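You operate a simulated robot arm through the tools that you are given. There is no shell and no other tool. Be economical: measure what you need, move in short steps, check, and stop when the job is done.

You are at the controls of a simulated robot arm. One attempt, no reset.

JOB
Press the orange peel twice and set its cup on the blue tray.
Fine: leave the press slide out. Where these are worked on the way, their far stop is far enough and under half their travel is too little: press slide.

It is judged by the outcome, as a careful person would: the job done as asked, and still so three seconds after it is handed in. It fails if anything else is knocked over, pushed out of place, dropped, spilled or broken.

ROBOT AND FRAMES
A 7-joint arm with a two-finger parallel gripper, fixed in place. Base frame: the origin is at the foot of the arm, x ahead of it, y to its left, z up; the work surface is at about z = 0. Readings come in mm, degrees, newtons and seconds.
With the tool pointing down near the work surface it reaches from about 220 to 580 mm from the base axis. Its first joint turns from -66.0 to 66.0 degrees. Payload 2.5 kg.
The TCP is the grasp point between the finger pads, 23 mm short of the fingertips. In the tool frame z runs along the fingers and y along their closing line. The gripper opens to 94 mm. The fingers are 38 mm wide and 10 mm thick; the gripper's body (54 by 96 mm) begins 39 mm behind the TCP.
Orientation is that of the tool frame in the base frame, as a unit quaternion [w, x, y, z]. With the fingers straight down and closing along the base's y, the tool's x points along the base's -x, its y along +y and its z along -z.

CONTROLS
- The arm moves only by the tool step_arm. Its argument "targets" is a list of rows, each an object (a shift or turn left out is 0, a gripper value left out holds the last) with "angular": the turn, a rotation vector about the tool's x, y, z in degrees, a list of three; "linear": the shift along the tool's x, y, z in mm, a list of three; "claw": the opening, from 0 (shut) to 1 (fully open). In form: [{"angular": [ax, ay, az], "linear": [tx, ty, tz], "claw": claw}, ...]. A call has 1 to 20 rows; each row is the pose to reach, as a shift and turn from the pose commanded when the call began, along the tool's axes at that moment. Each row takes 0.2 s and may step no farther than 50 mm and 8.6 degrees from the row before; otherwise, or with a gripper value out of range, the whole call is refused. A pose out of reach is approached as far as the arm can. The call stops where the force on the tool passes 40 N (or 10 N more than at its start, if that is more) or the arm is blocked; 0.2 s more then pass. Each finger travels about 108 mm/s and halts on what it meets, pressing with about 42 N; the grip force reading is that of the motor and also rises with nothing between the fingers. The clock runs only during rows and for 0.2 s after the last one: add rows that repeat a pose to give the fingers time. The reply holds the time, the measured pose of the TCP, the force on the tool along the base axes, the opening and the grip force, in the units named above and with some noise, with the torque about the TCP (base axes, N m) and any sound that the robot's microphone picked up.
- Cameras (640 x 400 px; columns grow to the right, rows downward): "scene" is fixed at [133.7, -417.5, 549.3]; the picture's right is [0.72, -0.70, 0.00], its down [-0.37, -0.38, -0.85] and it looks along [0.59, 0.61, -0.53] (base axes); focal length 214 px, centre (320, 200). "wrist" rides on the gripper at [86, 16, -74] in the tool frame; the picture's right is [-0.18, 0.98, 0.00], its down [-0.58, -0.11, -0.81] and it looks along [-0.79, -0.15, 0.59] (tool axes); focal length 243 px, centre (320, 200). There is no depth. A picture from a camera that has moved, and an enlarged one, comes with that camera's place and axes in the base frame and with its lens.
- capture(camera): a new picture of that camera. It takes no simulated time.
- zoom(camera, box): a new picture of the part [left, top, right, bottom] of that camera's present view, enlarged. It takes no simulated time.
- finish_job(): hands the job in; it is judged then, once.

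Go step by step. Nothing tells you positions but the pictures and the camera data: compare them with the known pose of the tool, close in by small moves and look again before you grip or let go. The budget is 120 turns and 84 pictures, counting those below and the enlarged ones. Unless the task says otherwise, let go and move clear before handing in, and close with one line.

The tools are called after "Call:" as a command line: name --argument value ..., lists and objects as JSON in quotes. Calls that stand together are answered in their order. step_arm: Moves the arm, as the interface text tells. Its arguments: {"type":"object","properties":{"targets":{"type":"array"}},"required":["targets"]} The other tools are called the same way: capture (camera) takes a picture; zoom (camera, box) takes an enlarged picture of a part of a camera's view; finish_job () hands the job in.

At the start:

```text
t: 0.0
tool_pos: [398.5, 48.6, 455.8]
tcp_rot: [0.0, 0.0, 1.0, 0.0]
wrist_force: [-0.7, 0.0, 0.2]
torque: [0.04, -0.01, -0.02]
gripper_width: 93.9
gripper_force: 0.2
```

scene: 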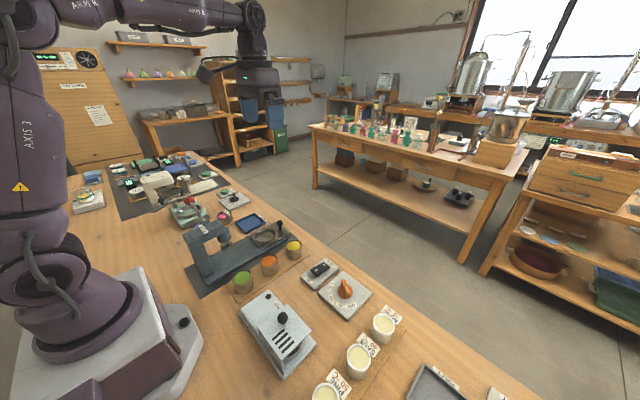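
wrist: 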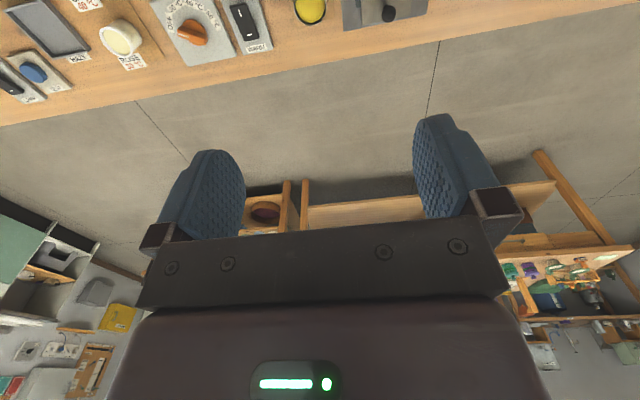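

I see a bench with a press (blue-grey), three cups (green, orange, yellow) and a blue tray. I'll zoom in to look closer.

Call:
zoom --camera "scene" --box '[170, 180, 330, 300]'

Call:
zoom --camera "scene" --box '[60, 140, 260, 260]'

Call:
zoom --camera "scene" --box '[220, 240, 540, 400]'

```text
3.33 times, centred on (250, 240) of scene
camera zoom: at [133.7, -417.5, 549.3], right [0.72, -0.7, 0.0], down [-0.37, -0.38, -0.85], along [0.59, 0.61, -0.53], focal length 715 px, centre (553, 67)
```

zoom: 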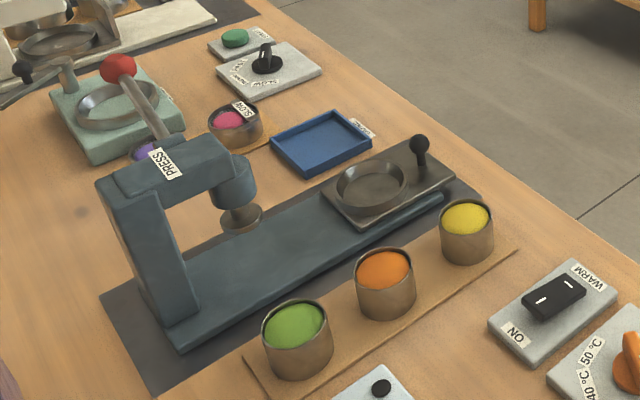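

```text
3.20 times, centred on (160, 200) of scene
camera zoom: at [133.7, -417.5, 549.3], right [0.72, -0.7, 0.0], down [-0.37, -0.38, -0.85], along [0.59, 0.61, -0.53], focal length 686 px, centre (832, 200)
```

zoom: 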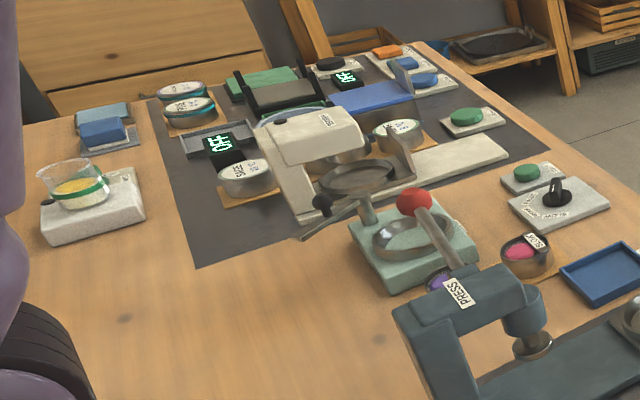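

```text
2.00 times, centred on (380, 320) of scene
camera zoom: at [133.7, -417.5, 549.3], right [0.72, -0.7, 0.0], down [-0.37, -0.38, -0.85], along [0.59, 0.61, -0.53], focal length 429 px, centre (200, -40)
```

zoom: 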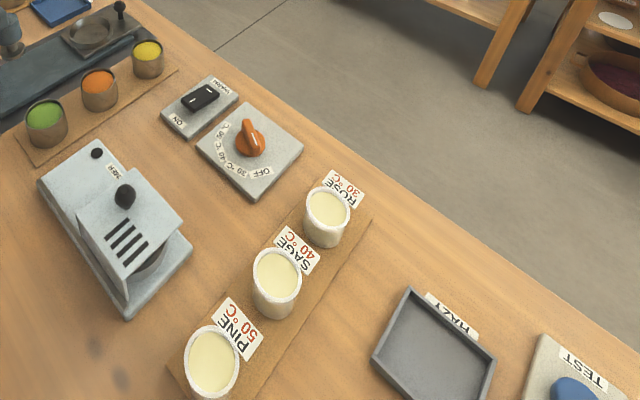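

The press has its slide out, with a ring seat and a black knob. I estimate the orange cup at (340,25), the ring at (402,146) and the tray at (416,279). I'll pull the arm back for a wrist view of the press.

Call:
step_arm --targets '[{"linear": [40, 23, 5]}, {"linear": [80, 46, 10]}, {"linear": [120, 69, 10]}, {"linear": [158, 91, 10]}, {"linear": [158, 91, 10]}]'

Call:
capture --camera "wrist"

Call:
capture --camera "scene"

```text
t: 1.2
tool_pos: [239.0, 139.3, 447.3]
tcp_rot: [0.0, 0.0, 1.0, -0.001]
wrist_force: [-0.6, 0.1, -0.1]
torque: [0.0, -0.01, -0.03]
gripper_width: 93.7
gripper_force: 0.1
```

```text
78 pictures are left
camera wrist: at [152.3, 154.0, 523.4], right [0.18, 0.98, 0.0], down [0.58, -0.11, 0.81], along [0.79, -0.15, -0.59], focal length 243 px, centre (320, 200)
```

wrist: 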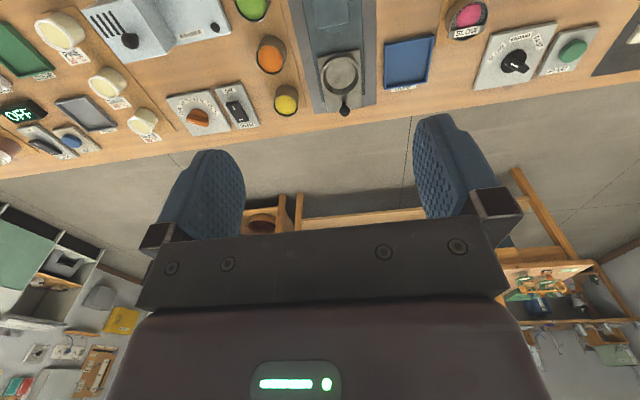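

```text
77 pictures are left
```

scene: 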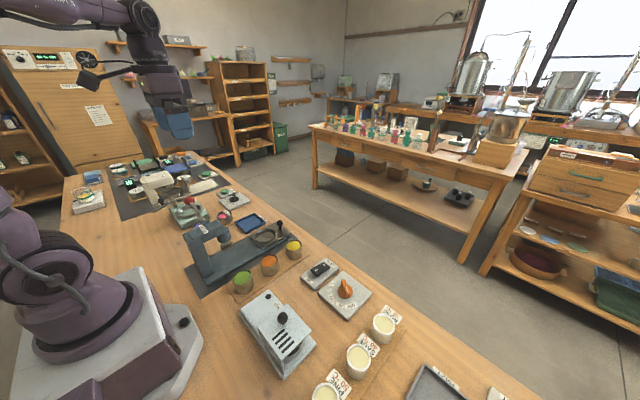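

Useful view. I'll tilt the tool so the camera looks further down onto the press.

Call:
step_arm --targets '[{"angular": [0, 8.5, 0]}, {"angular": [0, 17, 0]}, {"angular": [0, 25, 0]}, {"angular": [0, 33, 0]}, {"angular": [0, 33, 0]}]'

Call:
capture --camera "wrist"

```text
t: 2.4
tool_pos: [239.8, 139.5, 445.8]
tcp_rot: [-0.285, 0.0, 0.959, -0.001]
wrist_force: [-0.6, -0.5, 0.4]
torque: [-0.01, 0.05, -0.02]
gripper_width: 94.2
gripper_force: 0.0
```

```text
76 pictures are left
camera wrist: at [208.7, 154.5, 556.3], right [0.15, 0.98, -0.1], down [0.93, -0.11, 0.36], along [0.34, -0.15, -0.93], focal length 243 px, centre (320, 200)
```

wrist: 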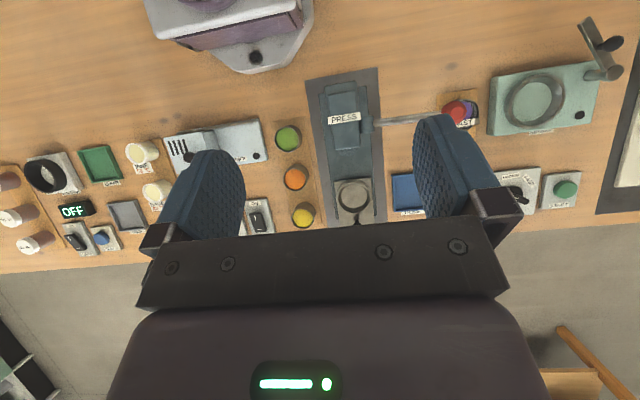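

Call:
zoom --camera "wrist" --box '[260, 50, 500, 230]'

```text
2.22 times, centred on (380, 140) of wrist
camera zoom: at [208.7, 154.5, 556.3], right [0.15, 0.98, -0.1], down [0.93, -0.11, 0.36], along [0.34, -0.15, -0.93], focal length 539 px, centre (187, 333)
```

zoom: 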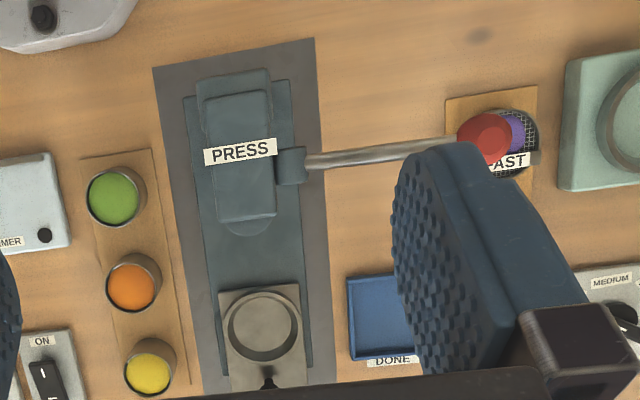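

Triangulating gives the lever ball at about (238,300,182) with its pivot near (238,181,166), and the orange cup at about (344,22). I want closer detail of the press head and knob.

Call:
zoom --camera "scene" --box '[185, 190, 265, 240]'

Call:
zoom --camera "scene" --box '[230, 210, 310, 290]'

```text
8.00 times, centred on (225, 215) of scene
camera zoom: at [133.7, -417.5, 549.3], right [0.72, -0.7, 0.0], down [-0.37, -0.38, -0.85], along [0.59, 0.61, -0.53], focal length 1716 px, centre (1080, 80)
```

zoom: 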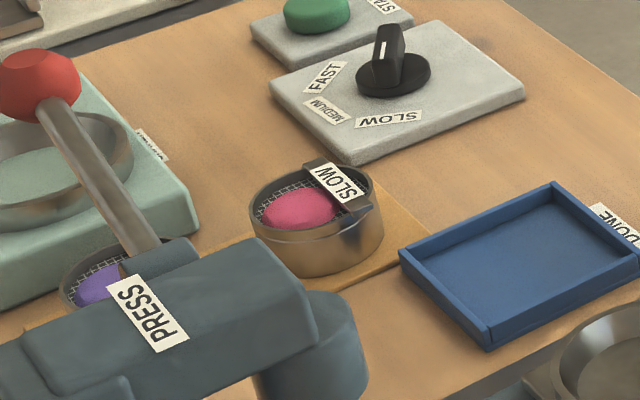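

```text
5.00 times, centred on (270, 250) of scene
camera zoom: at [133.7, -417.5, 549.3], right [0.72, -0.7, 0.0], down [-0.37, -0.38, -0.85], along [0.59, 0.61, -0.53], focal length 1072 px, centre (570, -50)
```

zoom: 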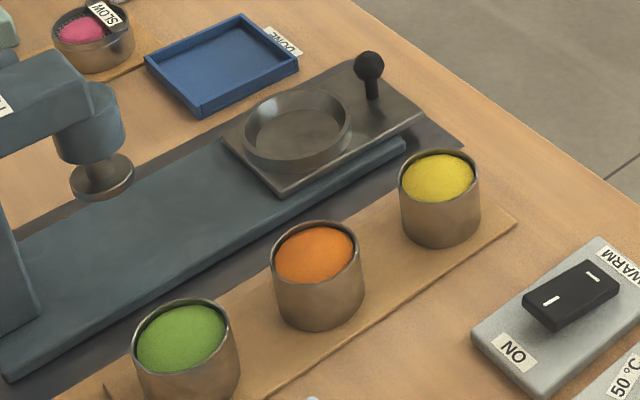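

The plan is to yaw the tool 90° so it closes along x with the camera on the +y side, which keeps the camera clear of the press head. First I'll undo the tilt.

Call:
step_arm --targets '[{"angular": [0, -8.25, 0]}, {"angular": [0, -16.5, 0]}, {"angular": [0, -25, 0]}, {"angular": [0, -33, 0]}, {"angular": [0, -33, 0]}]'

Call:
step_arm --targets '[{"angular": [0, 0, 8.5], "linear": [-15, 0, 0]}, {"angular": [0, 0, 17], "linear": [-30, 0, 0]}, {"angular": [0, 0, 25.5], "linear": [-45, 0, 0]}, {"angular": [0, 0, 34], "linear": [-60, 0, 0]}, {"angular": [0, 0, 42.5], "linear": [-75, 0, 0]}, {"angular": [0, 0, 51], "linear": [-90, 0, 0]}, {"angular": [0, 0, 59.5], "linear": [-105, 0, 10]}, {"angular": [0, 0, 68], "linear": [-105, 0, 20]}, {"angular": [0, 0, 76.5], "linear": [-105, 0, 30]}, {"angular": [0, 0, 85], "linear": [-105, 0, 40]}, {"angular": [0, 0, 90], "linear": [-105, 0, 50]}, {"angular": [0, 0, 90], "linear": [-105, 0, 50]}]'

Call:
capture --camera "wrist"

```text
t: 3.6
tool_pos: [240.2, 138.8, 445.8]
tcp_rot: [0.001, 0.0, 1.0, 0.0]
wrist_force: [0.3, -0.5, 0.8]
torque: [0.05, -0.02, 0.03]
gripper_width: 94.1
gripper_force: 0.1
```

```text
t: 6.2
tool_pos: [345.5, 139.5, 394.8]
tcp_rot: [0.0, 0.708, 0.706, 0.0]
wrist_force: [1.0, 0.9, -0.4]
torque: [-0.05, -0.01, 0.0]
gripper_width: 94.1
gripper_force: 0.0
```

```text
72 pictures are left
camera wrist: at [362.6, 225.0, 470.8], right [0.98, -0.19, 0.0], down [-0.11, -0.58, 0.81], along [-0.15, -0.79, -0.59], focal length 243 px, centre (320, 200)
```

wrist: 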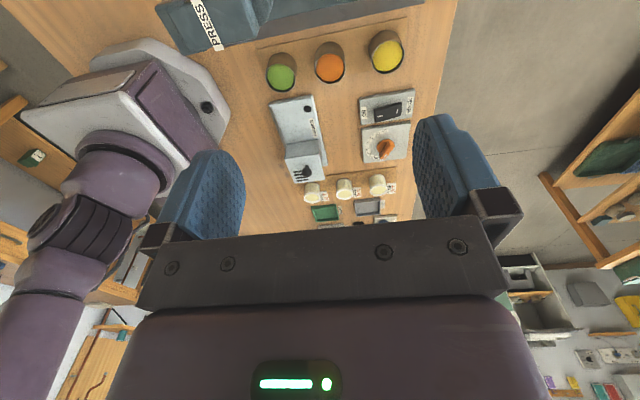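

Tool axes now map to base as x→+y, y→+x, z→down. I'm moving closer to the orange cup for an accurate fix.

Call:
step_arm --targets '[{"linear": [-20, 0, 40]}, {"linear": [-40, 0, 80]}, {"linear": [-60, 0, 120]}, {"linear": [-60, 0, 160]}, {"linear": [-60, 0, 175]}, {"linear": [-60, 0, 175]}]'

Call:
capture --camera "wrist"

```text
t: 7.6
tool_pos: [345.6, 75.6, 219.8]
tcp_rot: [-0.001, 0.707, 0.707, 0.0]
wrist_force: [0.3, -0.8, -0.1]
torque: [0.01, -0.01, 0.0]
gripper_width: 94.1
gripper_force: 0.2
```

```text
71 pictures are left
camera wrist: at [362.0, 161.9, 295.2], right [0.98, -0.18, 0.0], down [-0.11, -0.58, 0.81], along [-0.15, -0.79, -0.59], focal length 243 px, centre (320, 200)
```

wrist: 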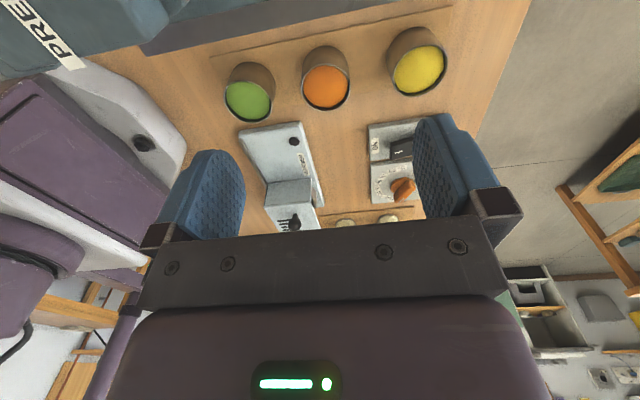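

Orange cup fix: rim centre at about (342.5, 24.5), rim z about 40, diameter about 52. I'm moving above it and partly closing the fingers.

Call:
step_arm --targets '[{"linear": [-25, -1, 40], "claw": 0.85}, {"linear": [-51, -3, 80]}, {"linear": [-51, -3, 115]}, {"linear": [-51, -3, 130]}, {"linear": [-51, -3, 130]}]'

Call:
capture --camera "wrist"

Call:
zoom --camera "scene" --box '[200, 190, 340, 310]'

```text
t: 8.8
tool_pos: [343.5, 26.4, 91.6]
tcp_rot: [0.0, 0.707, 0.707, -0.001]
wrist_force: [-0.4, -0.4, -0.2]
torque: [-0.04, 0.05, -0.03]
gripper_width: 79.9
gripper_force: 0.1
```

```text
70 pictures are left
camera wrist: at [359.4, 112.6, 167.4], right [0.98, -0.18, 0.0], down [-0.11, -0.58, 0.81], along [-0.15, -0.79, -0.59], focal length 243 px, centre (320, 200)
```

wrist: 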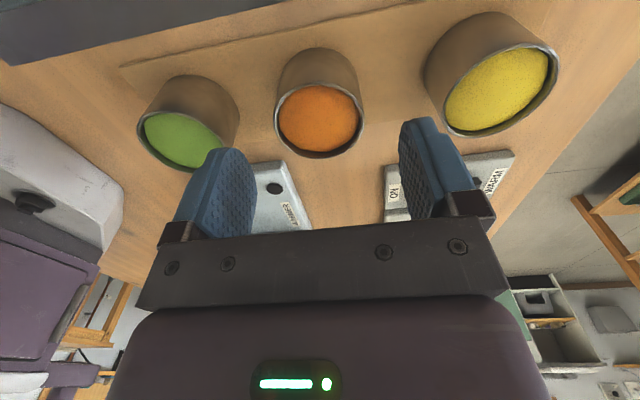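

```text
3.33 times, centred on (270, 250) of scene
camera zoom: at [133.7, -417.5, 549.3], right [0.72, -0.7, 0.0], down [-0.37, -0.38, -0.85], along [0.59, 0.61, -0.53], focal length 715 px, centre (487, 33)
```

zoom: 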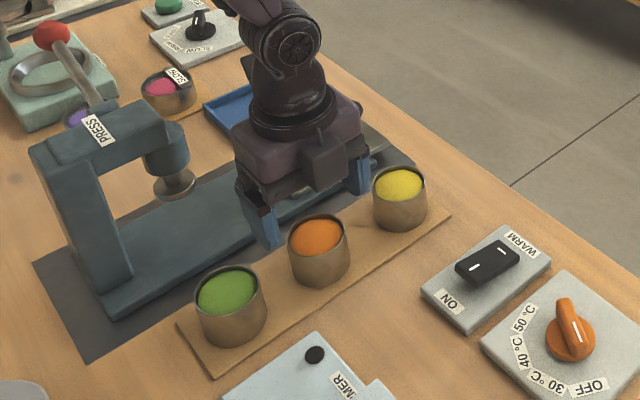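

The tool is centred over the cup. I'm descending to z≈46 and closing.

Call:
step_arm --targets '[{"linear": [-1, 0, 20]}, {"linear": [-1, 0, 40]}, {"linear": [-1, 0, 46]}, {"linear": [-1, 0, 46]}, {"linear": [-1, 0, 46], "claw": 0.4}, {"linear": [-1, 0, 46]}, {"linear": [-1, 0, 46]}]'

Call:
capture --camera "wrist"

Call:
zoom --camera "scene" --box '[200, 190, 340, 310]'

```text
t: 10.4
tool_pos: [342.2, 25.8, 43.6]
tcp_rot: [-0.001, 0.707, 0.707, 0.0]
wrist_force: [0.7, 0.4, 0.2]
torque: [0.01, 0.0, 0.0]
gripper_width: 53.1
gripper_force: 42.5
```

```text
68 pictures are left
camera wrist: at [358.6, 111.7, 120.4], right [0.98, -0.18, 0.0], down [-0.11, -0.58, 0.81], along [-0.15, -0.79, -0.59], focal length 243 px, centre (320, 200)
```

wrist: 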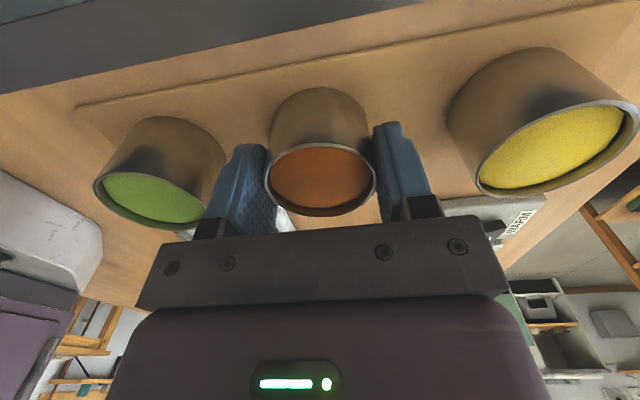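

```text
3.33 times, centred on (270, 250) of scene
camera zoom: at [133.7, -417.5, 549.3], right [0.72, -0.7, 0.0], down [-0.37, -0.38, -0.85], along [0.59, 0.61, -0.53], focal length 715 px, centre (487, 33)
```

zoom: 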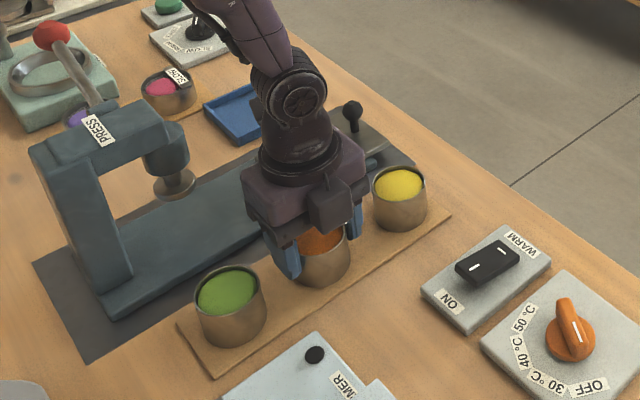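

Gripped at 53 mm. I'm lifting straight up and then moving beyond the ring to view it.

Call:
step_arm --targets '[{"linear": [0, 0, -15]}, {"linear": [0, 0, -40]}, {"linear": [0, 0, -70]}, {"linear": [0, 0, -100]}, {"linear": [0, 0, -110]}, {"linear": [40, 20, -110]}, {"linear": [80, 40, -110]}, {"linear": [120, 60, -110]}, {"linear": [155, 60, -110]}, {"linear": [175, 60, -110]}, {"linear": [175, 60, -110]}]'

Call:
capture --camera "wrist"

```text
t: 12.8
tool_pos: [404.4, 202.4, 152.9]
tcp_rot: [0.0, 0.707, 0.708, 0.0]
wrist_force: [0.0, 1.0, -1.0]
torque: [0.03, -0.02, 0.04]
gripper_width: 53.6
gripper_force: 42.5
```

```text
66 pictures are left
camera wrist: at [419.8, 288.9, 229.5], right [0.98, -0.18, 0.0], down [-0.11, -0.58, 0.81], along [-0.15, -0.79, -0.59], focal length 243 px, centre (320, 200)
```

wrist: 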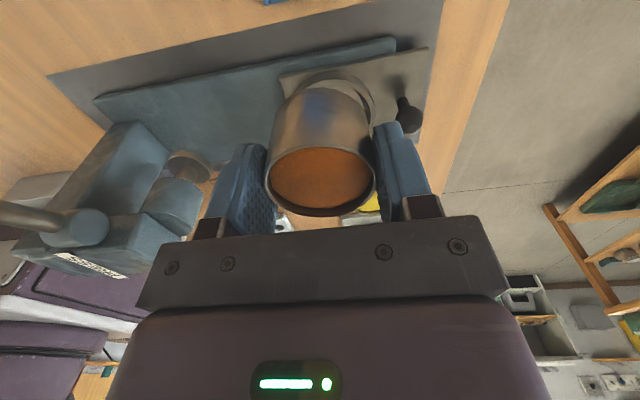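

The cup blocks the ring view from here. I'm moving directly above the ring and slightly higher, so the ring shows behind the cup.

Call:
step_arm --targets '[{"linear": [-30, 0, -27]}, {"linear": [-56, 0, -27]}, {"linear": [-56, 0, -27]}]'

Call:
capture --camera "wrist"

Call:
zoom --camera "scene" --box '[200, 180, 320, 280]'

```text
t: 13.6
tool_pos: [401.8, 144.5, 181.5]
tcp_rot: [0.0, 0.707, 0.707, 0.0]
wrist_force: [-0.1, 0.2, -1.2]
torque: [0.02, 0.02, 0.02]
gripper_width: 53.4
gripper_force: 42.4
```

```text
65 pictures are left
camera wrist: at [418.7, 230.7, 256.9], right [0.98, -0.18, 0.0], down [-0.11, -0.58, 0.81], along [-0.15, -0.79, -0.59], focal length 243 px, centre (320, 200)
```

wrist: 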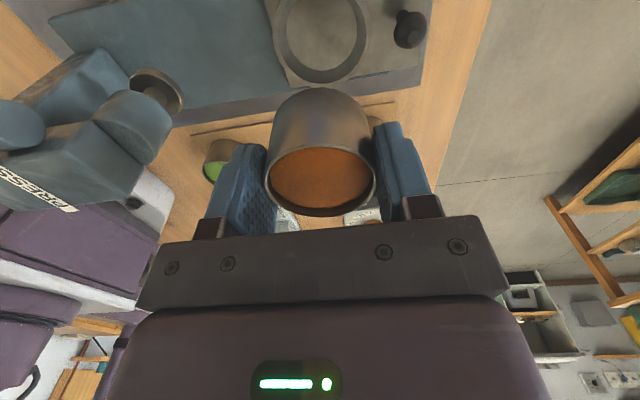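

```text
4.00 times, centred on (260, 230) of scene
camera zoom: at [133.7, -417.5, 549.3], right [0.72, -0.7, 0.0], down [-0.37, -0.38, -0.85], along [0.59, 0.61, -0.53], focal length 858 px, centre (560, 80)
```

zoom: 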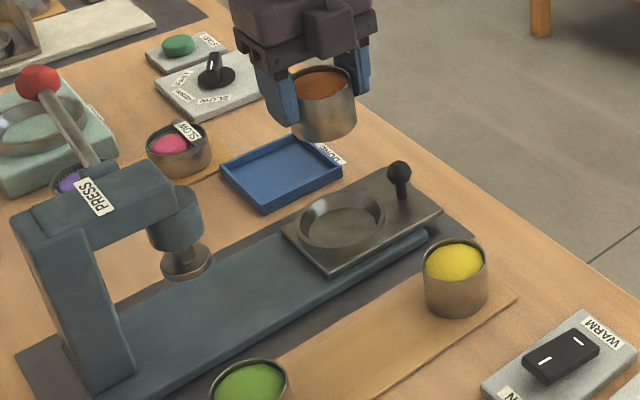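

Wrist and scene estimates of the ring differ by a few mm, so I want an unobstructed look from the far side, with the cup held high and clear.

Call:
step_arm --targets '[{"linear": [10, 40, 20]}, {"linear": [20, 80, 40]}, {"linear": [20, 110, 55]}, {"linear": [20, 110, 55]}]'

Call:
capture --camera "wrist"

```text
t: 14.6
tool_pos: [513.7, 167.8, 122.2]
tcp_rot: [0.0, 0.707, 0.707, 0.0]
wrist_force: [0.0, -0.5, -1.2]
torque: [-0.01, 0.01, 0.01]
gripper_width: 53.3
gripper_force: 42.0
```

```text
63 pictures are left
camera wrist: at [530.1, 252.1, 198.4], right [0.98, -0.18, 0.0], down [-0.11, -0.58, 0.81], along [-0.15, -0.79, -0.59], focal length 243 px, centre (320, 200)
```

wrist: 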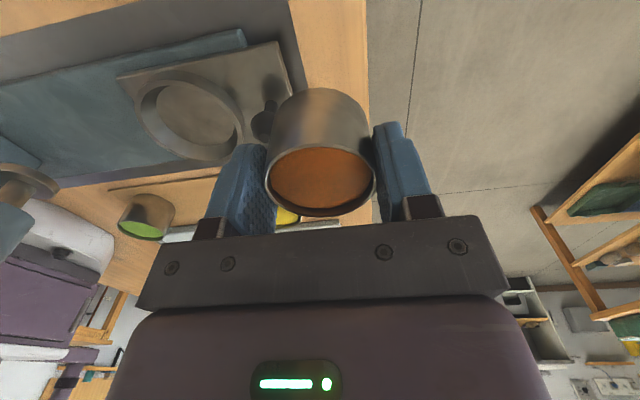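

Call:
zoom --camera "wrist" --box '[110, 30, 310, 170]'

```text
2.86 times, centred on (210, 100) of wrist
camera zoom: at [530.1, 252.1, 198.4], right [0.98, -0.18, 0.0], down [-0.11, -0.58, 0.81], along [-0.15, -0.79, -0.59], focal length 693 px, centre (634, 486)
```

zoom: 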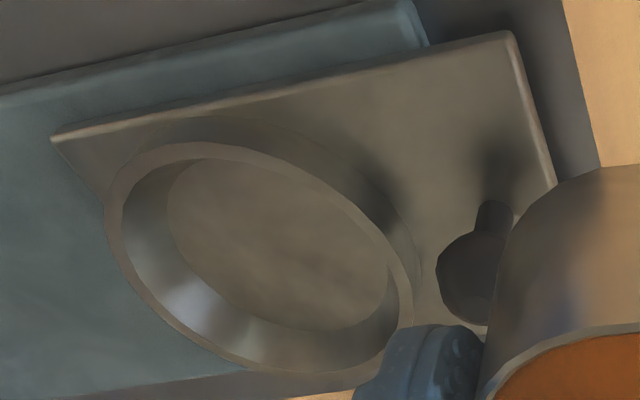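

Fitted ring rim: centre about (407.5,151), outer R about 38, rim z about 36. The knob is at about (471,152). I'm moving the cup above the ring.

Call:
step_arm --targets '[{"linear": [0, 0, -30]}, {"linear": [-8, -45, -30]}, {"linear": [-17, -85, -30]}, {"linear": [-17, -106, -20]}, {"linear": [-17, -106, 10]}, {"linear": [-17, -106, 30]}, {"linear": [-17, -106, 30]}]'

Call:
capture --camera "wrist"

Call:
zoom --camera "scene" --box '[220, 190, 320, 270]'

```text
t: 16.2
tool_pos: [408.7, 148.9, 95.8]
tcp_rot: [0.0, 0.707, 0.707, 0.0]
wrist_force: [-0.2, -0.2, -1.1]
torque: [0.01, 0.02, -0.02]
gripper_width: 53.4
gripper_force: 42.1
```

```text
61 pictures are left
camera wrist: at [425.2, 235.5, 172.3], right [0.98, -0.18, 0.0], down [-0.11, -0.58, 0.81], along [-0.15, -0.79, -0.59], focal length 243 px, centre (320, 200)
```

wrist: 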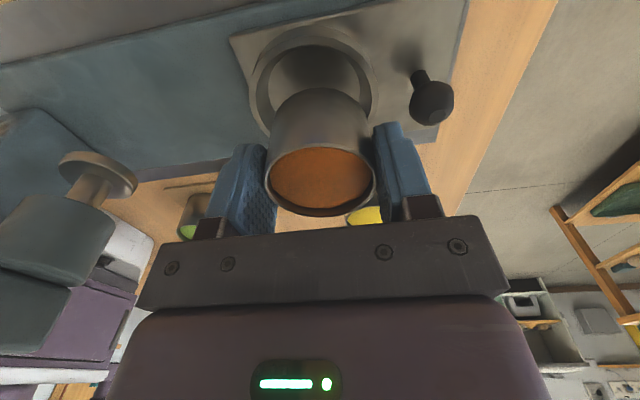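

```text
5.00 times, centred on (270, 230) of scene
camera zoom: at [133.7, -417.5, 549.3], right [0.72, -0.7, 0.0], down [-0.37, -0.38, -0.85], along [0.59, 0.61, -0.53], focal length 1072 px, centre (570, 50)
```

zoom: 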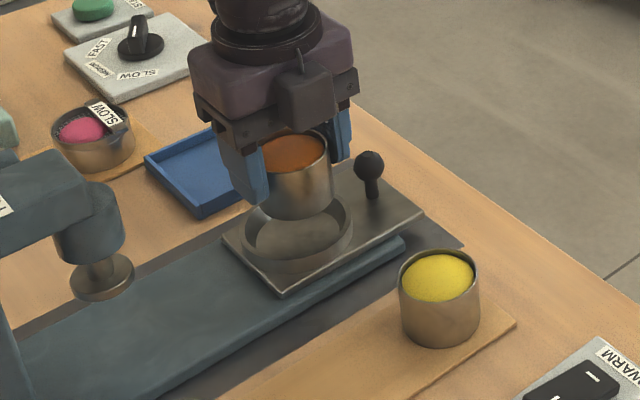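

Cup is close to aligned. I'm shifting −3 mm in x and +1.5 in y, then lowering until the cup base is just at rim height to check again.

Call:
step_arm --targets '[{"linear": [1.5, -3, 8]}, {"linear": [1.5, -3, 16]}, {"linear": [1.5, -3, 18]}, {"linear": [1.5, -3, 18]}]'

Call:
zoom --camera "wrist" --box '[200, 0, 480, 180]'

Call:
zoom --camera "scene" --box '[250, 200, 310, 250]'

```text
t: 17.2
tool_pos: [405.0, 151.8, 77.9]
tcp_rot: [0.0, 0.707, 0.707, 0.0]
wrist_force: [-0.4, -0.7, -0.9]
torque: [-0.01, -0.01, -0.02]
gripper_width: 53.1
gripper_force: 42.1
```

```text
2.22 times, centred on (340, 90) of wrist
camera zoom: at [420.2, 237.1, 153.3], right [0.98, -0.18, 0.0], down [-0.11, -0.58, 0.81], along [-0.15, -0.79, -0.59], focal length 539 px, centre (276, 444)
```

zoom: 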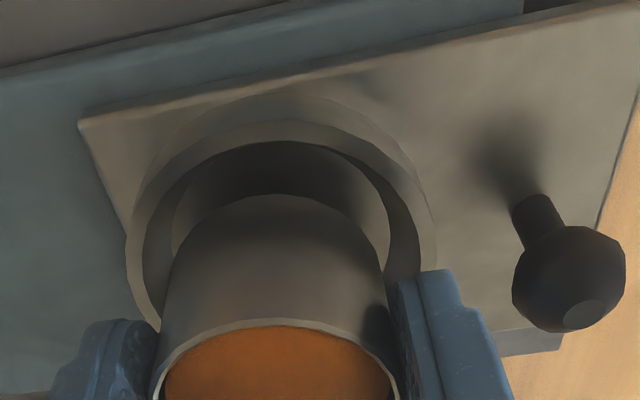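

```text
8.00 times, centred on (280, 225) of scene
camera zoom: at [133.7, -417.5, 549.3], right [0.72, -0.7, 0.0], down [-0.37, -0.38, -0.85], along [0.59, 0.61, -0.53], focal length 1716 px, centre (640, 0)
```

zoom: 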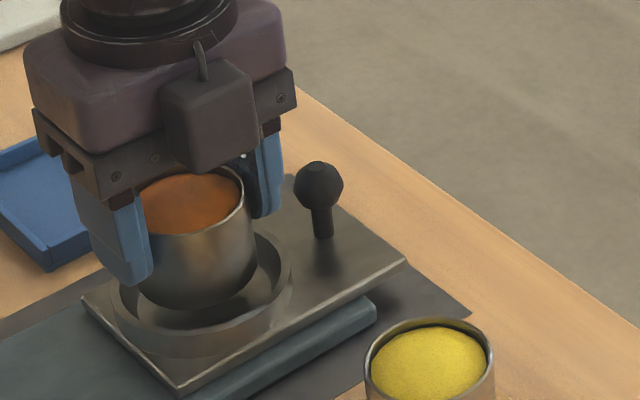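

Centred well on the ring in both views. I'm lowering gently to contact.

Call:
step_arm --targets '[{"linear": [0, 0.5, 5]}, {"linear": [0, 0.5, 9]}, {"linear": [0, 0.5, 12]}, {"linear": [0, 0.5, 12]}]'

Call:
zoom --camera "scene" --box '[250, 200, 310, 250]'

```text
t: 18.2
tool_pos: [406.1, 152.5, 66.8]
tcp_rot: [0.0, 0.707, 0.707, 0.0]
wrist_force: [-0.1, -0.4, -1.2]
torque: [0.0, 0.02, -0.01]
gripper_width: 53.3
gripper_force: 42.1
```

```text
8.00 times, centred on (280, 225) of scene
camera zoom: at [133.7, -417.5, 549.3], right [0.72, -0.7, 0.0], down [-0.37, -0.38, -0.85], along [0.59, 0.61, -0.53], focal length 1716 px, centre (640, 0)
```

zoom: 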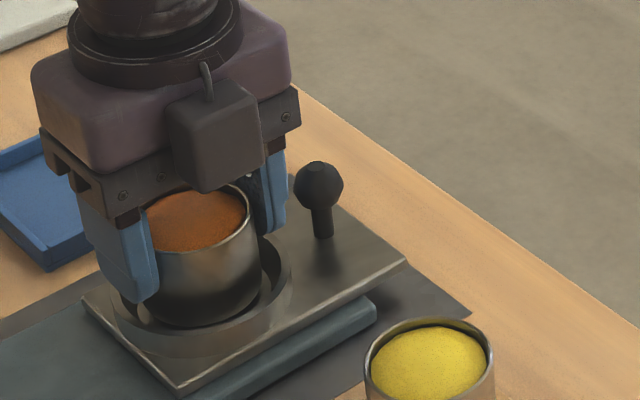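

No contact yet; continuing in small steps.

Call:
step_arm --targets '[{"linear": [0, 0, 1.5]}, {"linear": [0, 0, 3]}, {"linear": [0, 0, 4]}, {"linear": [0, 0, 4]}]'

Call:
zoom --camera "scene" --box '[250, 200, 310, 250]'

```text
t: 19.2
tool_pos: [404.4, 150.2, 62.8]
tcp_rot: [0.001, 0.707, 0.708, -0.001]
wrist_force: [0.0, 0.5, -1.4]
torque: [0.01, -0.02, 0.03]
gripper_width: 53.4
gripper_force: 41.8
```

```text
8.00 times, centred on (280, 225) of scene
camera zoom: at [133.7, -417.5, 549.3], right [0.72, -0.7, 0.0], down [-0.37, -0.38, -0.85], along [0.59, 0.61, -0.53], focal length 1716 px, centre (640, 0)
```

zoom: 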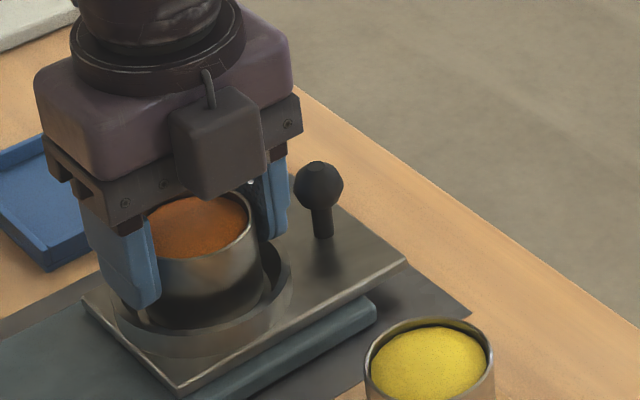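

Call:
step_arm --targets '[{"linear": [0, 0, 1]}, {"linear": [0, 0, 2]}, {"linear": [0, 0, 3]}, {"linear": [0, 0, 3]}]'

Call:
zoom --camera "wrist" --box '[200, 0, 480, 180]'

Call:
zoom --camera "scene" --box '[250, 200, 310, 250]'

```text
t: 20.2
tool_pos: [403.9, 150.5, 60.7]
tcp_rot: [0.0, 0.707, 0.707, 0.0]
wrist_force: [-3.1, -1.1, 8.0]
torque: [-0.02, 0.1, 0.02]
gripper_width: 53.5
gripper_force: 42.2
```

```text
2.22 times, centred on (340, 90) of wrist
camera zoom: at [420.5, 236.7, 137.2], right [0.98, -0.18, 0.0], down [-0.11, -0.58, 0.81], along [-0.15, -0.79, -0.59], focal length 539 px, centre (276, 444)
```

zoom: 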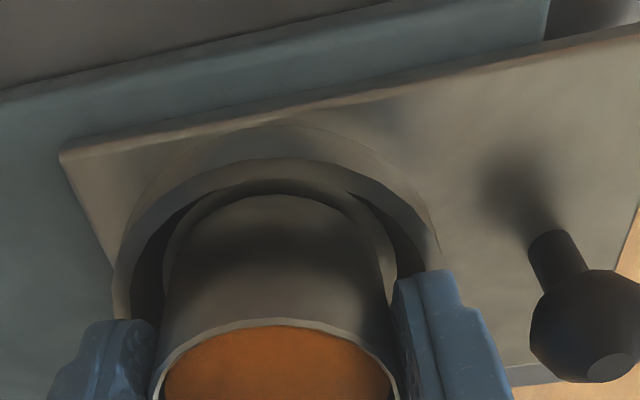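

```text
8.00 times, centred on (280, 225) of scene
camera zoom: at [133.7, -417.5, 549.3], right [0.72, -0.7, 0.0], down [-0.37, -0.38, -0.85], along [0.59, 0.61, -0.53], focal length 1716 px, centre (640, 0)
```

zoom: 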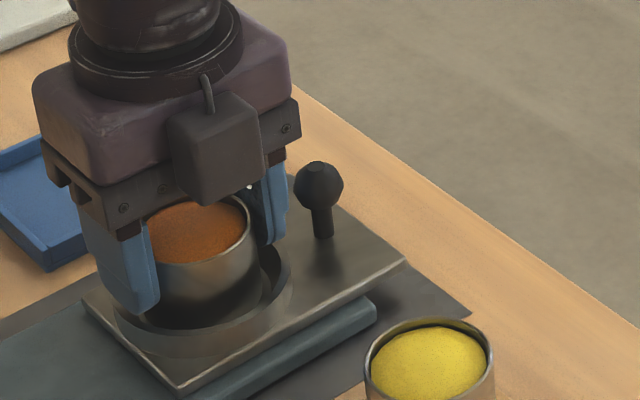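

Centred contact of about 9 N reads as the cup base on the plate. I'm opening the fingers and checking before lifting.

Call:
step_arm --targets '[{"linear": [0, 0, 2.5]}, {"linear": [0, 0, 2.5], "claw": 0.68}, {"linear": [0, 0, 2.5]}]'

Call:
zoom --camera "scene" --box '[250, 200, 310, 250]'

```text
t: 21.0
tool_pos: [403.9, 151.6, 58.4]
tcp_rot: [0.0, 0.707, 0.708, 0.0]
wrist_force: [1.0, -0.4, 0.5]
torque: [-0.04, 0.02, -0.02]
gripper_width: 63.8
gripper_force: 0.0
```

```text
8.00 times, centred on (280, 225) of scene
camera zoom: at [133.7, -417.5, 549.3], right [0.72, -0.7, 0.0], down [-0.37, -0.38, -0.85], along [0.59, 0.61, -0.53], focal length 1716 px, centre (640, 0)
```

zoom: 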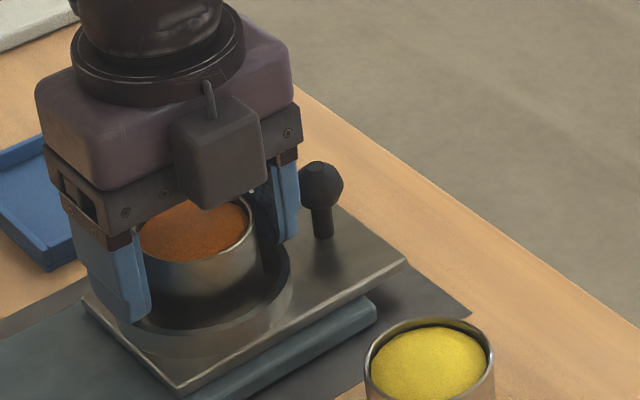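

Call:
step_arm --targets '[{"linear": [0, 0, -10]}, {"linear": [0, 0, -35]}, {"linear": [0, 0, -70]}, {"linear": [0, 0, -100]}, {"linear": [40, 20, -110], "claw": 1.0}, {"linear": [40, 20, -110]}]'

Call:
capture --camera "wrist"

Call:
zoom --camera "scene" --box '[220, 190, 320, 270]'

```text
t: 22.4
tool_pos: [424.1, 190.2, 166.3]
tcp_rot: [0.0, 0.707, 0.707, 0.0]
wrist_force: [-0.4, -0.1, 0.3]
torque: [0.0, 0.01, -0.01]
gripper_width: 93.8
gripper_force: 0.0
```

```text
52 pictures are left
camera wrist: at [441.3, 277.0, 242.4], right [0.98, -0.18, 0.0], down [-0.11, -0.58, 0.81], along [-0.15, -0.79, -0.59], focal length 243 px, centre (320, 200)
```

wrist: 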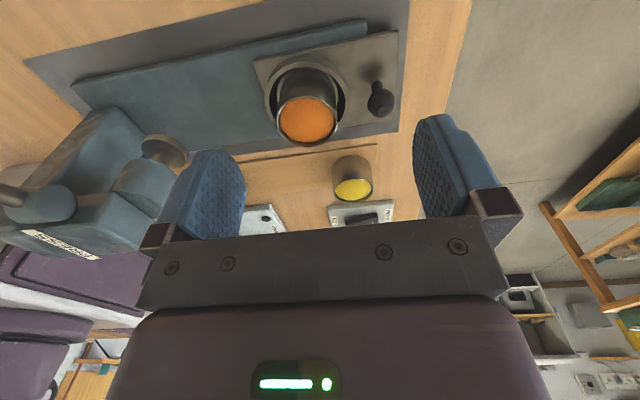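

```text
5.00 times, centred on (270, 230) of scene
camera zoom: at [133.7, -417.5, 549.3], right [0.72, -0.7, 0.0], down [-0.37, -0.38, -0.85], along [0.59, 0.61, -0.53], focal length 1072 px, centre (570, 50)
```

zoom: 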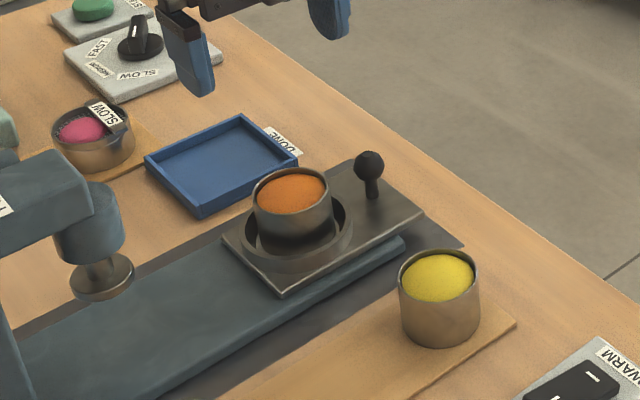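

Cup stands upright in the ring. Next is pushing the slide in: I'll go beyond the knob (+x side), fingers partly closed, and push with the outer face of the inner finger.

Call:
step_arm --targets '[{"linear": [-10, 35, 0], "claw": 0.64}, {"linear": [-25, 70, 0]}, {"linear": [-38, 105, 20]}, {"linear": [-38, 107, 50]}, {"linear": [-38, 107, 80]}, {"linear": [-38, 107, 104]}, {"linear": [-38, 107, 104]}]'

Call:
zoom --camera "scene" --box '[220, 180, 345, 280]'

Call:
capture --camera "wrist"

```text
t: 24.0
tool_pos: [532.8, 153.8, 61.6]
tcp_rot: [-0.001, 0.706, 0.708, 0.0]
wrist_force: [-0.2, 0.6, 0.3]
torque: [-0.02, 0.03, -0.01]
gripper_width: 60.4
gripper_force: 0.0
```

```text
4.00 times, centred on (282, 230) of scene
camera zoom: at [133.7, -417.5, 549.3], right [0.72, -0.7, 0.0], down [-0.37, -0.38, -0.85], along [0.59, 0.61, -0.53], focal length 858 px, centre (470, 80)
```

zoom: 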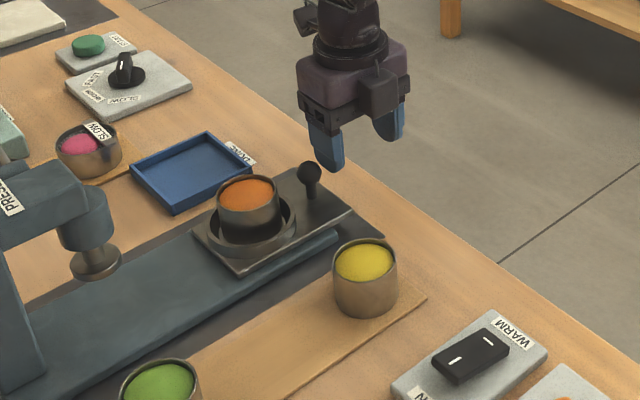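

```text
49 pictures are left
camera wrist: at [549.5, 239.0, 138.0], right [0.98, -0.18, 0.0], down [-0.11, -0.58, 0.81], along [-0.15, -0.79, -0.59], focal length 243 px, centre (320, 200)
```

wrist: 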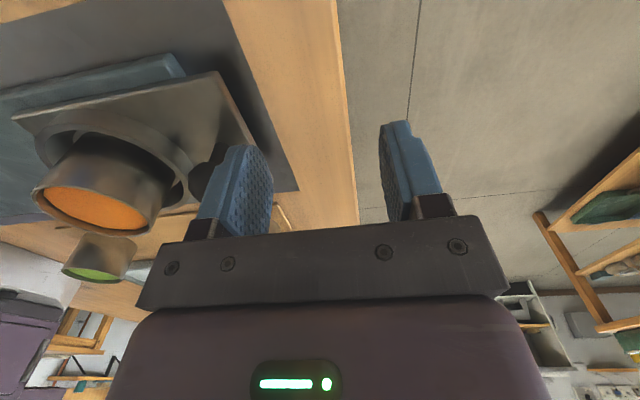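

Finger is just beyond the knob and aligned. I'm pushing slowly in −x.

Call:
step_arm --targets '[{"linear": [0, -4, 0]}, {"linear": [0, -8, 0]}, {"linear": [0, -13, 0]}, {"linear": [0, -18, 0]}, {"linear": [0, -24, 0]}, {"linear": [0, -30, 0]}, {"linear": [0, -36, 0]}, {"linear": [0, -42, 0]}, {"linear": [0, -48, 0]}, {"linear": [0, -54, 0]}, {"linear": [0, -60, 0]}, {"linear": [0, -60, 0]}]'

Call:
zoom --camera "scene" --box '[200, 180, 325, 280]'

```text
t: 26.6
tool_pos: [470.9, 151.1, 61.7]
tcp_rot: [0.001, 0.707, 0.707, 0.0]
wrist_force: [-0.4, -0.4, -0.6]
torque: [0.0, -0.02, -0.01]
gripper_width: 60.0
gripper_force: 0.0
```

```text
4.00 times, centred on (262, 230) of scene
camera zoom: at [133.7, -417.5, 549.3], right [0.72, -0.7, 0.0], down [-0.37, -0.38, -0.85], along [0.59, 0.61, -0.53], focal length 858 px, centre (550, 80)
```

zoom: 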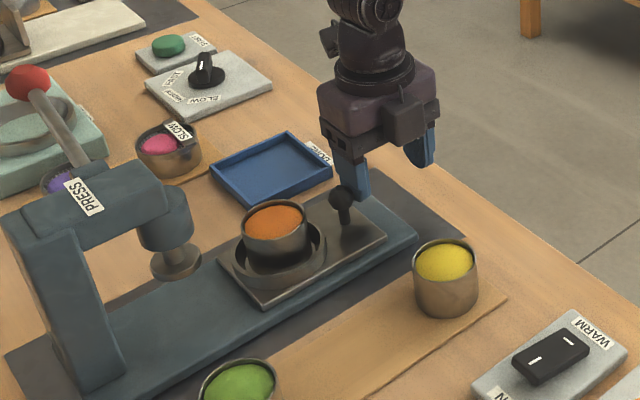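

The slide is moving with the cup stable. Continuing towards the stop.

Call:
step_arm --targets '[{"linear": [0, -6, 0]}, {"linear": [0, -12, 0]}, {"linear": [0, -18, 0]}, {"linear": [0, -24, 0]}, {"linear": [0, -30, 0]}, {"linear": [0, -36, 0]}, {"linear": [0, -42, 0]}, {"linear": [0, -48, 0]}, {"linear": [0, -54, 0]}, {"linear": [0, -60, 0]}, {"linear": [0, -60, 0]}]'

Call:
zoom --camera "scene" --box '[180, 180, 305, 280]'

```text
t: 29.0
tool_pos: [412.2, 152.0, 61.8]
tcp_rot: [0.0, 0.707, 0.707, 0.0]
wrist_force: [0.5, 1.1, -0.6]
torque: [0.0, -0.02, 0.01]
gripper_width: 59.8
gripper_force: 0.0
```

```text
4.00 times, centred on (242, 230) of scene
camera zoom: at [133.7, -417.5, 549.3], right [0.72, -0.7, 0.0], down [-0.37, -0.38, -0.85], along [0.59, 0.61, -0.53], focal length 858 px, centre (630, 80)
```

zoom: 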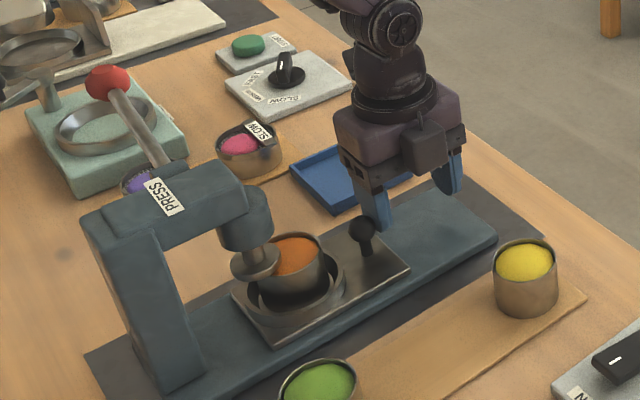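

Approaching the ram. Continuing slowly while watching the force.

Call:
step_arm --targets '[{"linear": [0, -4, 0]}, {"linear": [0, -8, 0]}, {"linear": [0, -12, 0]}, {"linear": [0, -15, 0]}, {"linear": [0, -15, 0]}]'

Call:
zoom --camera "scene" --box '[200, 200, 280, 264]'

```text
t: 30.2
tool_pos: [396.1, 152.9, 63.1]
tcp_rot: [0.0, 0.707, 0.707, 0.0]
wrist_force: [0.1, -0.6, -0.1]
torque: [0.0, 0.01, -0.01]
gripper_width: 60.1
gripper_force: 0.0
```

```text
6.25 times, centred on (240, 232) of scene
camera zoom: at [133.7, -417.5, 549.3], right [0.72, -0.7, 0.0], down [-0.37, -0.38, -0.85], along [0.59, 0.61, -0.53], focal length 1340 px, centre (820, 0)
```

zoom: 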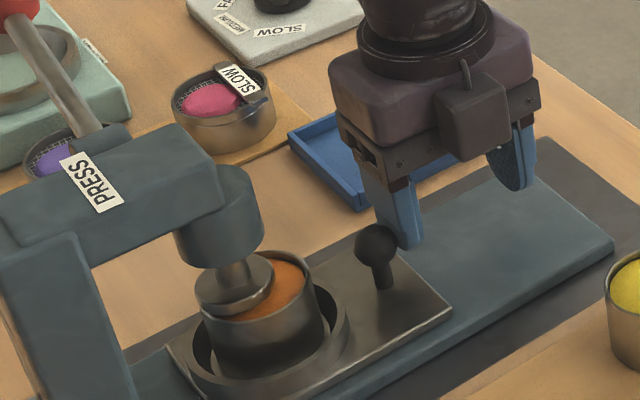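

The ram disc clears the cup. Continuing to the stop.

Call:
step_arm --targets '[{"linear": [0, -3, 0]}, {"linear": [0, -6, 0]}, {"linear": [0, -9, 0]}, {"linear": [0, -12, 0]}, {"linear": [0, -15, 0]}, {"linear": [0, -18, 0]}, {"linear": [0, -21, 0]}]'

Call:
zoom --camera "scene" --box '[200, 200, 280, 264]'

```text
t: 31.8
tool_pos: [379.1, 153.2, 64.8]
tcp_rot: [0.006, 0.708, 0.707, 0.008]
wrist_force: [35.9, -4.6, -11.7]
torque: [-0.02, -0.92, 0.27]
gripper_width: 44.1
gripper_force: 0.1
```

```text
6.25 times, centred on (240, 232) of scene
camera zoom: at [133.8, -417.5, 549.4], right [0.72, -0.7, 0.0], down [-0.37, -0.38, -0.85], along [0.59, 0.61, -0.53], focal length 1340 px, centre (820, 0)
```

zoom: 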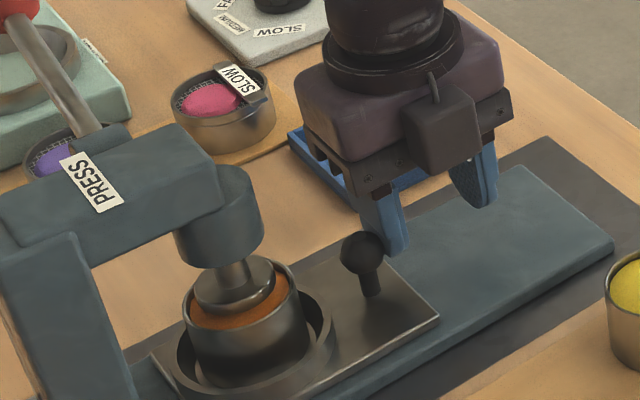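

The stop is reached (36 N) and the cup sits under the ram. I'm backing off, rising, and heading to the lever.

Call:
step_arm --targets '[{"linear": [0, 15, 0]}, {"linear": [0, 30, 0]}, {"linear": [0, 30, -40]}, {"linear": [0, 30, -85]}, {"linear": [0, 30, -130]}, {"linear": [0, 30, -175]}, {"linear": [0, 30, -215]}, {"linear": [40, 5, -215]}, {"linear": [80, -20, -215]}, {"linear": [120, -45, -215]}, {"linear": [160, -75, -215]}, {"linear": [190, -105, -215]}, {"linear": [190, -105, -215]}]'

Call:
capture --camera "wrist"

Call:
zoom --camera "scene" --box '[140, 140, 300, 268]'

```text
t: 34.6
tool_pos: [265.3, 342.2, 275.6]
tcp_rot: [0.0, 0.707, 0.707, 0.0]
wrist_force: [0.0, 0.4, 0.6]
torque: [-0.01, 0.01, 0.0]
gripper_width: 60.1
gripper_force: 0.0
```

```text
44 pictures are left
camera wrist: at [281.9, 427.9, 351.8], right [0.98, -0.18, 0.0], down [-0.11, -0.58, 0.81], along [-0.15, -0.79, -0.59], focal length 243 px, centre (320, 200)
```

wrist: 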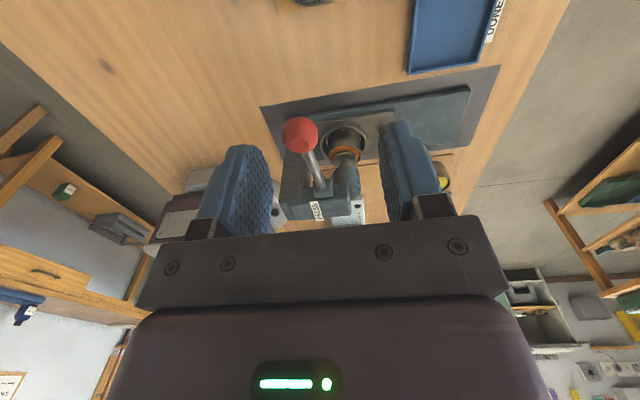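

```text
3.12 times, centred on (220, 204) of scene
camera zoom: at [133.7, -417.5, 549.3], right [0.72, -0.7, 0.0], down [-0.37, -0.38, -0.85], along [0.59, 0.61, -0.53], focal length 670 px, centre (632, 188)
```

zoom: 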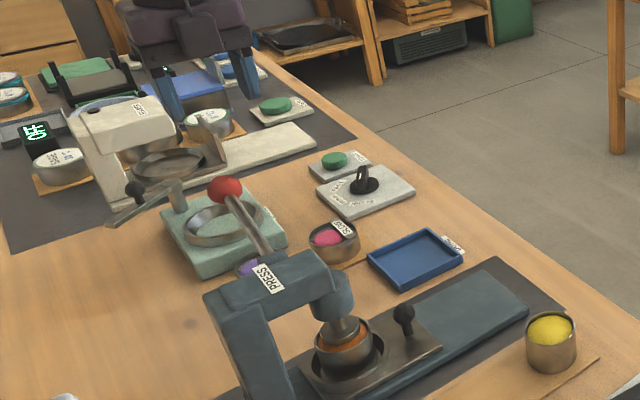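

The ball position is confirmed at about (239,298,182) with radius about 16. I'm moving over it and descending with fingers straddling it.

Call:
step_arm --targets '[{"linear": [-22, -13, 0]}, {"linear": [-43, -26, 0]}, {"linear": [-43, -26, 25]}, {"linear": [-43, -26, 50]}, {"linear": [-43, -26, 50]}]'

Call:
capture --camera "wrist"

Call:
zoom --camera "scene" --box '[160, 140, 260, 220]'

```text
t: 35.8
tool_pos: [244.7, 300.7, 227.6]
tcp_rot: [0.001, 0.707, 0.708, 0.0]
wrist_force: [0.6, -0.6, 0.1]
torque: [0.0, 0.01, 0.0]
gripper_width: 60.1
gripper_force: 0.0
```

```text
42 pictures are left
camera wrist: at [260.9, 385.0, 303.1], right [0.98, -0.18, 0.0], down [-0.11, -0.58, 0.81], along [-0.15, -0.79, -0.59], focal length 243 px, centre (320, 200)
```

wrist: 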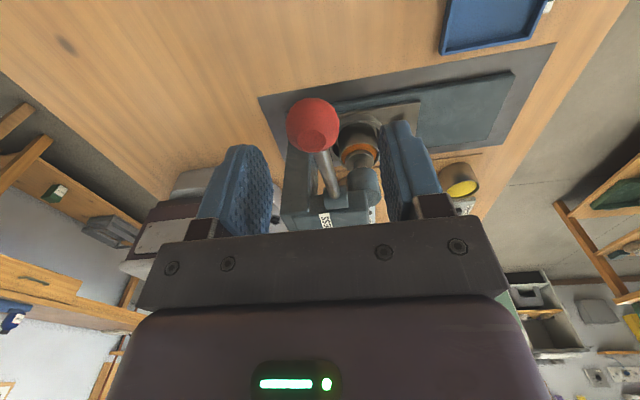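

```text
5.00 times, centred on (210, 180) of scene
camera zoom: at [133.7, -417.5, 549.3], right [0.72, -0.7, 0.0], down [-0.37, -0.38, -0.85], along [0.59, 0.61, -0.53], focal length 1072 px, centre (870, 300)
```

zoom: 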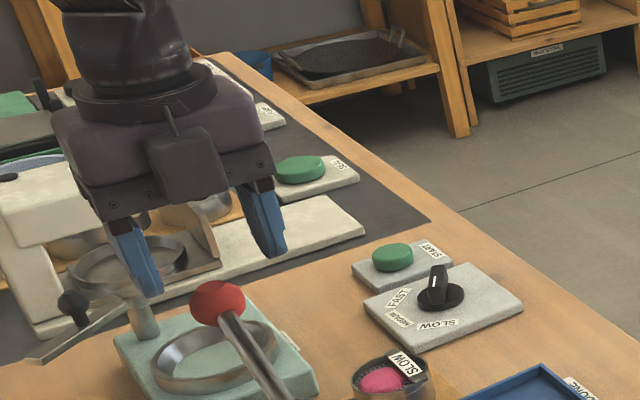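

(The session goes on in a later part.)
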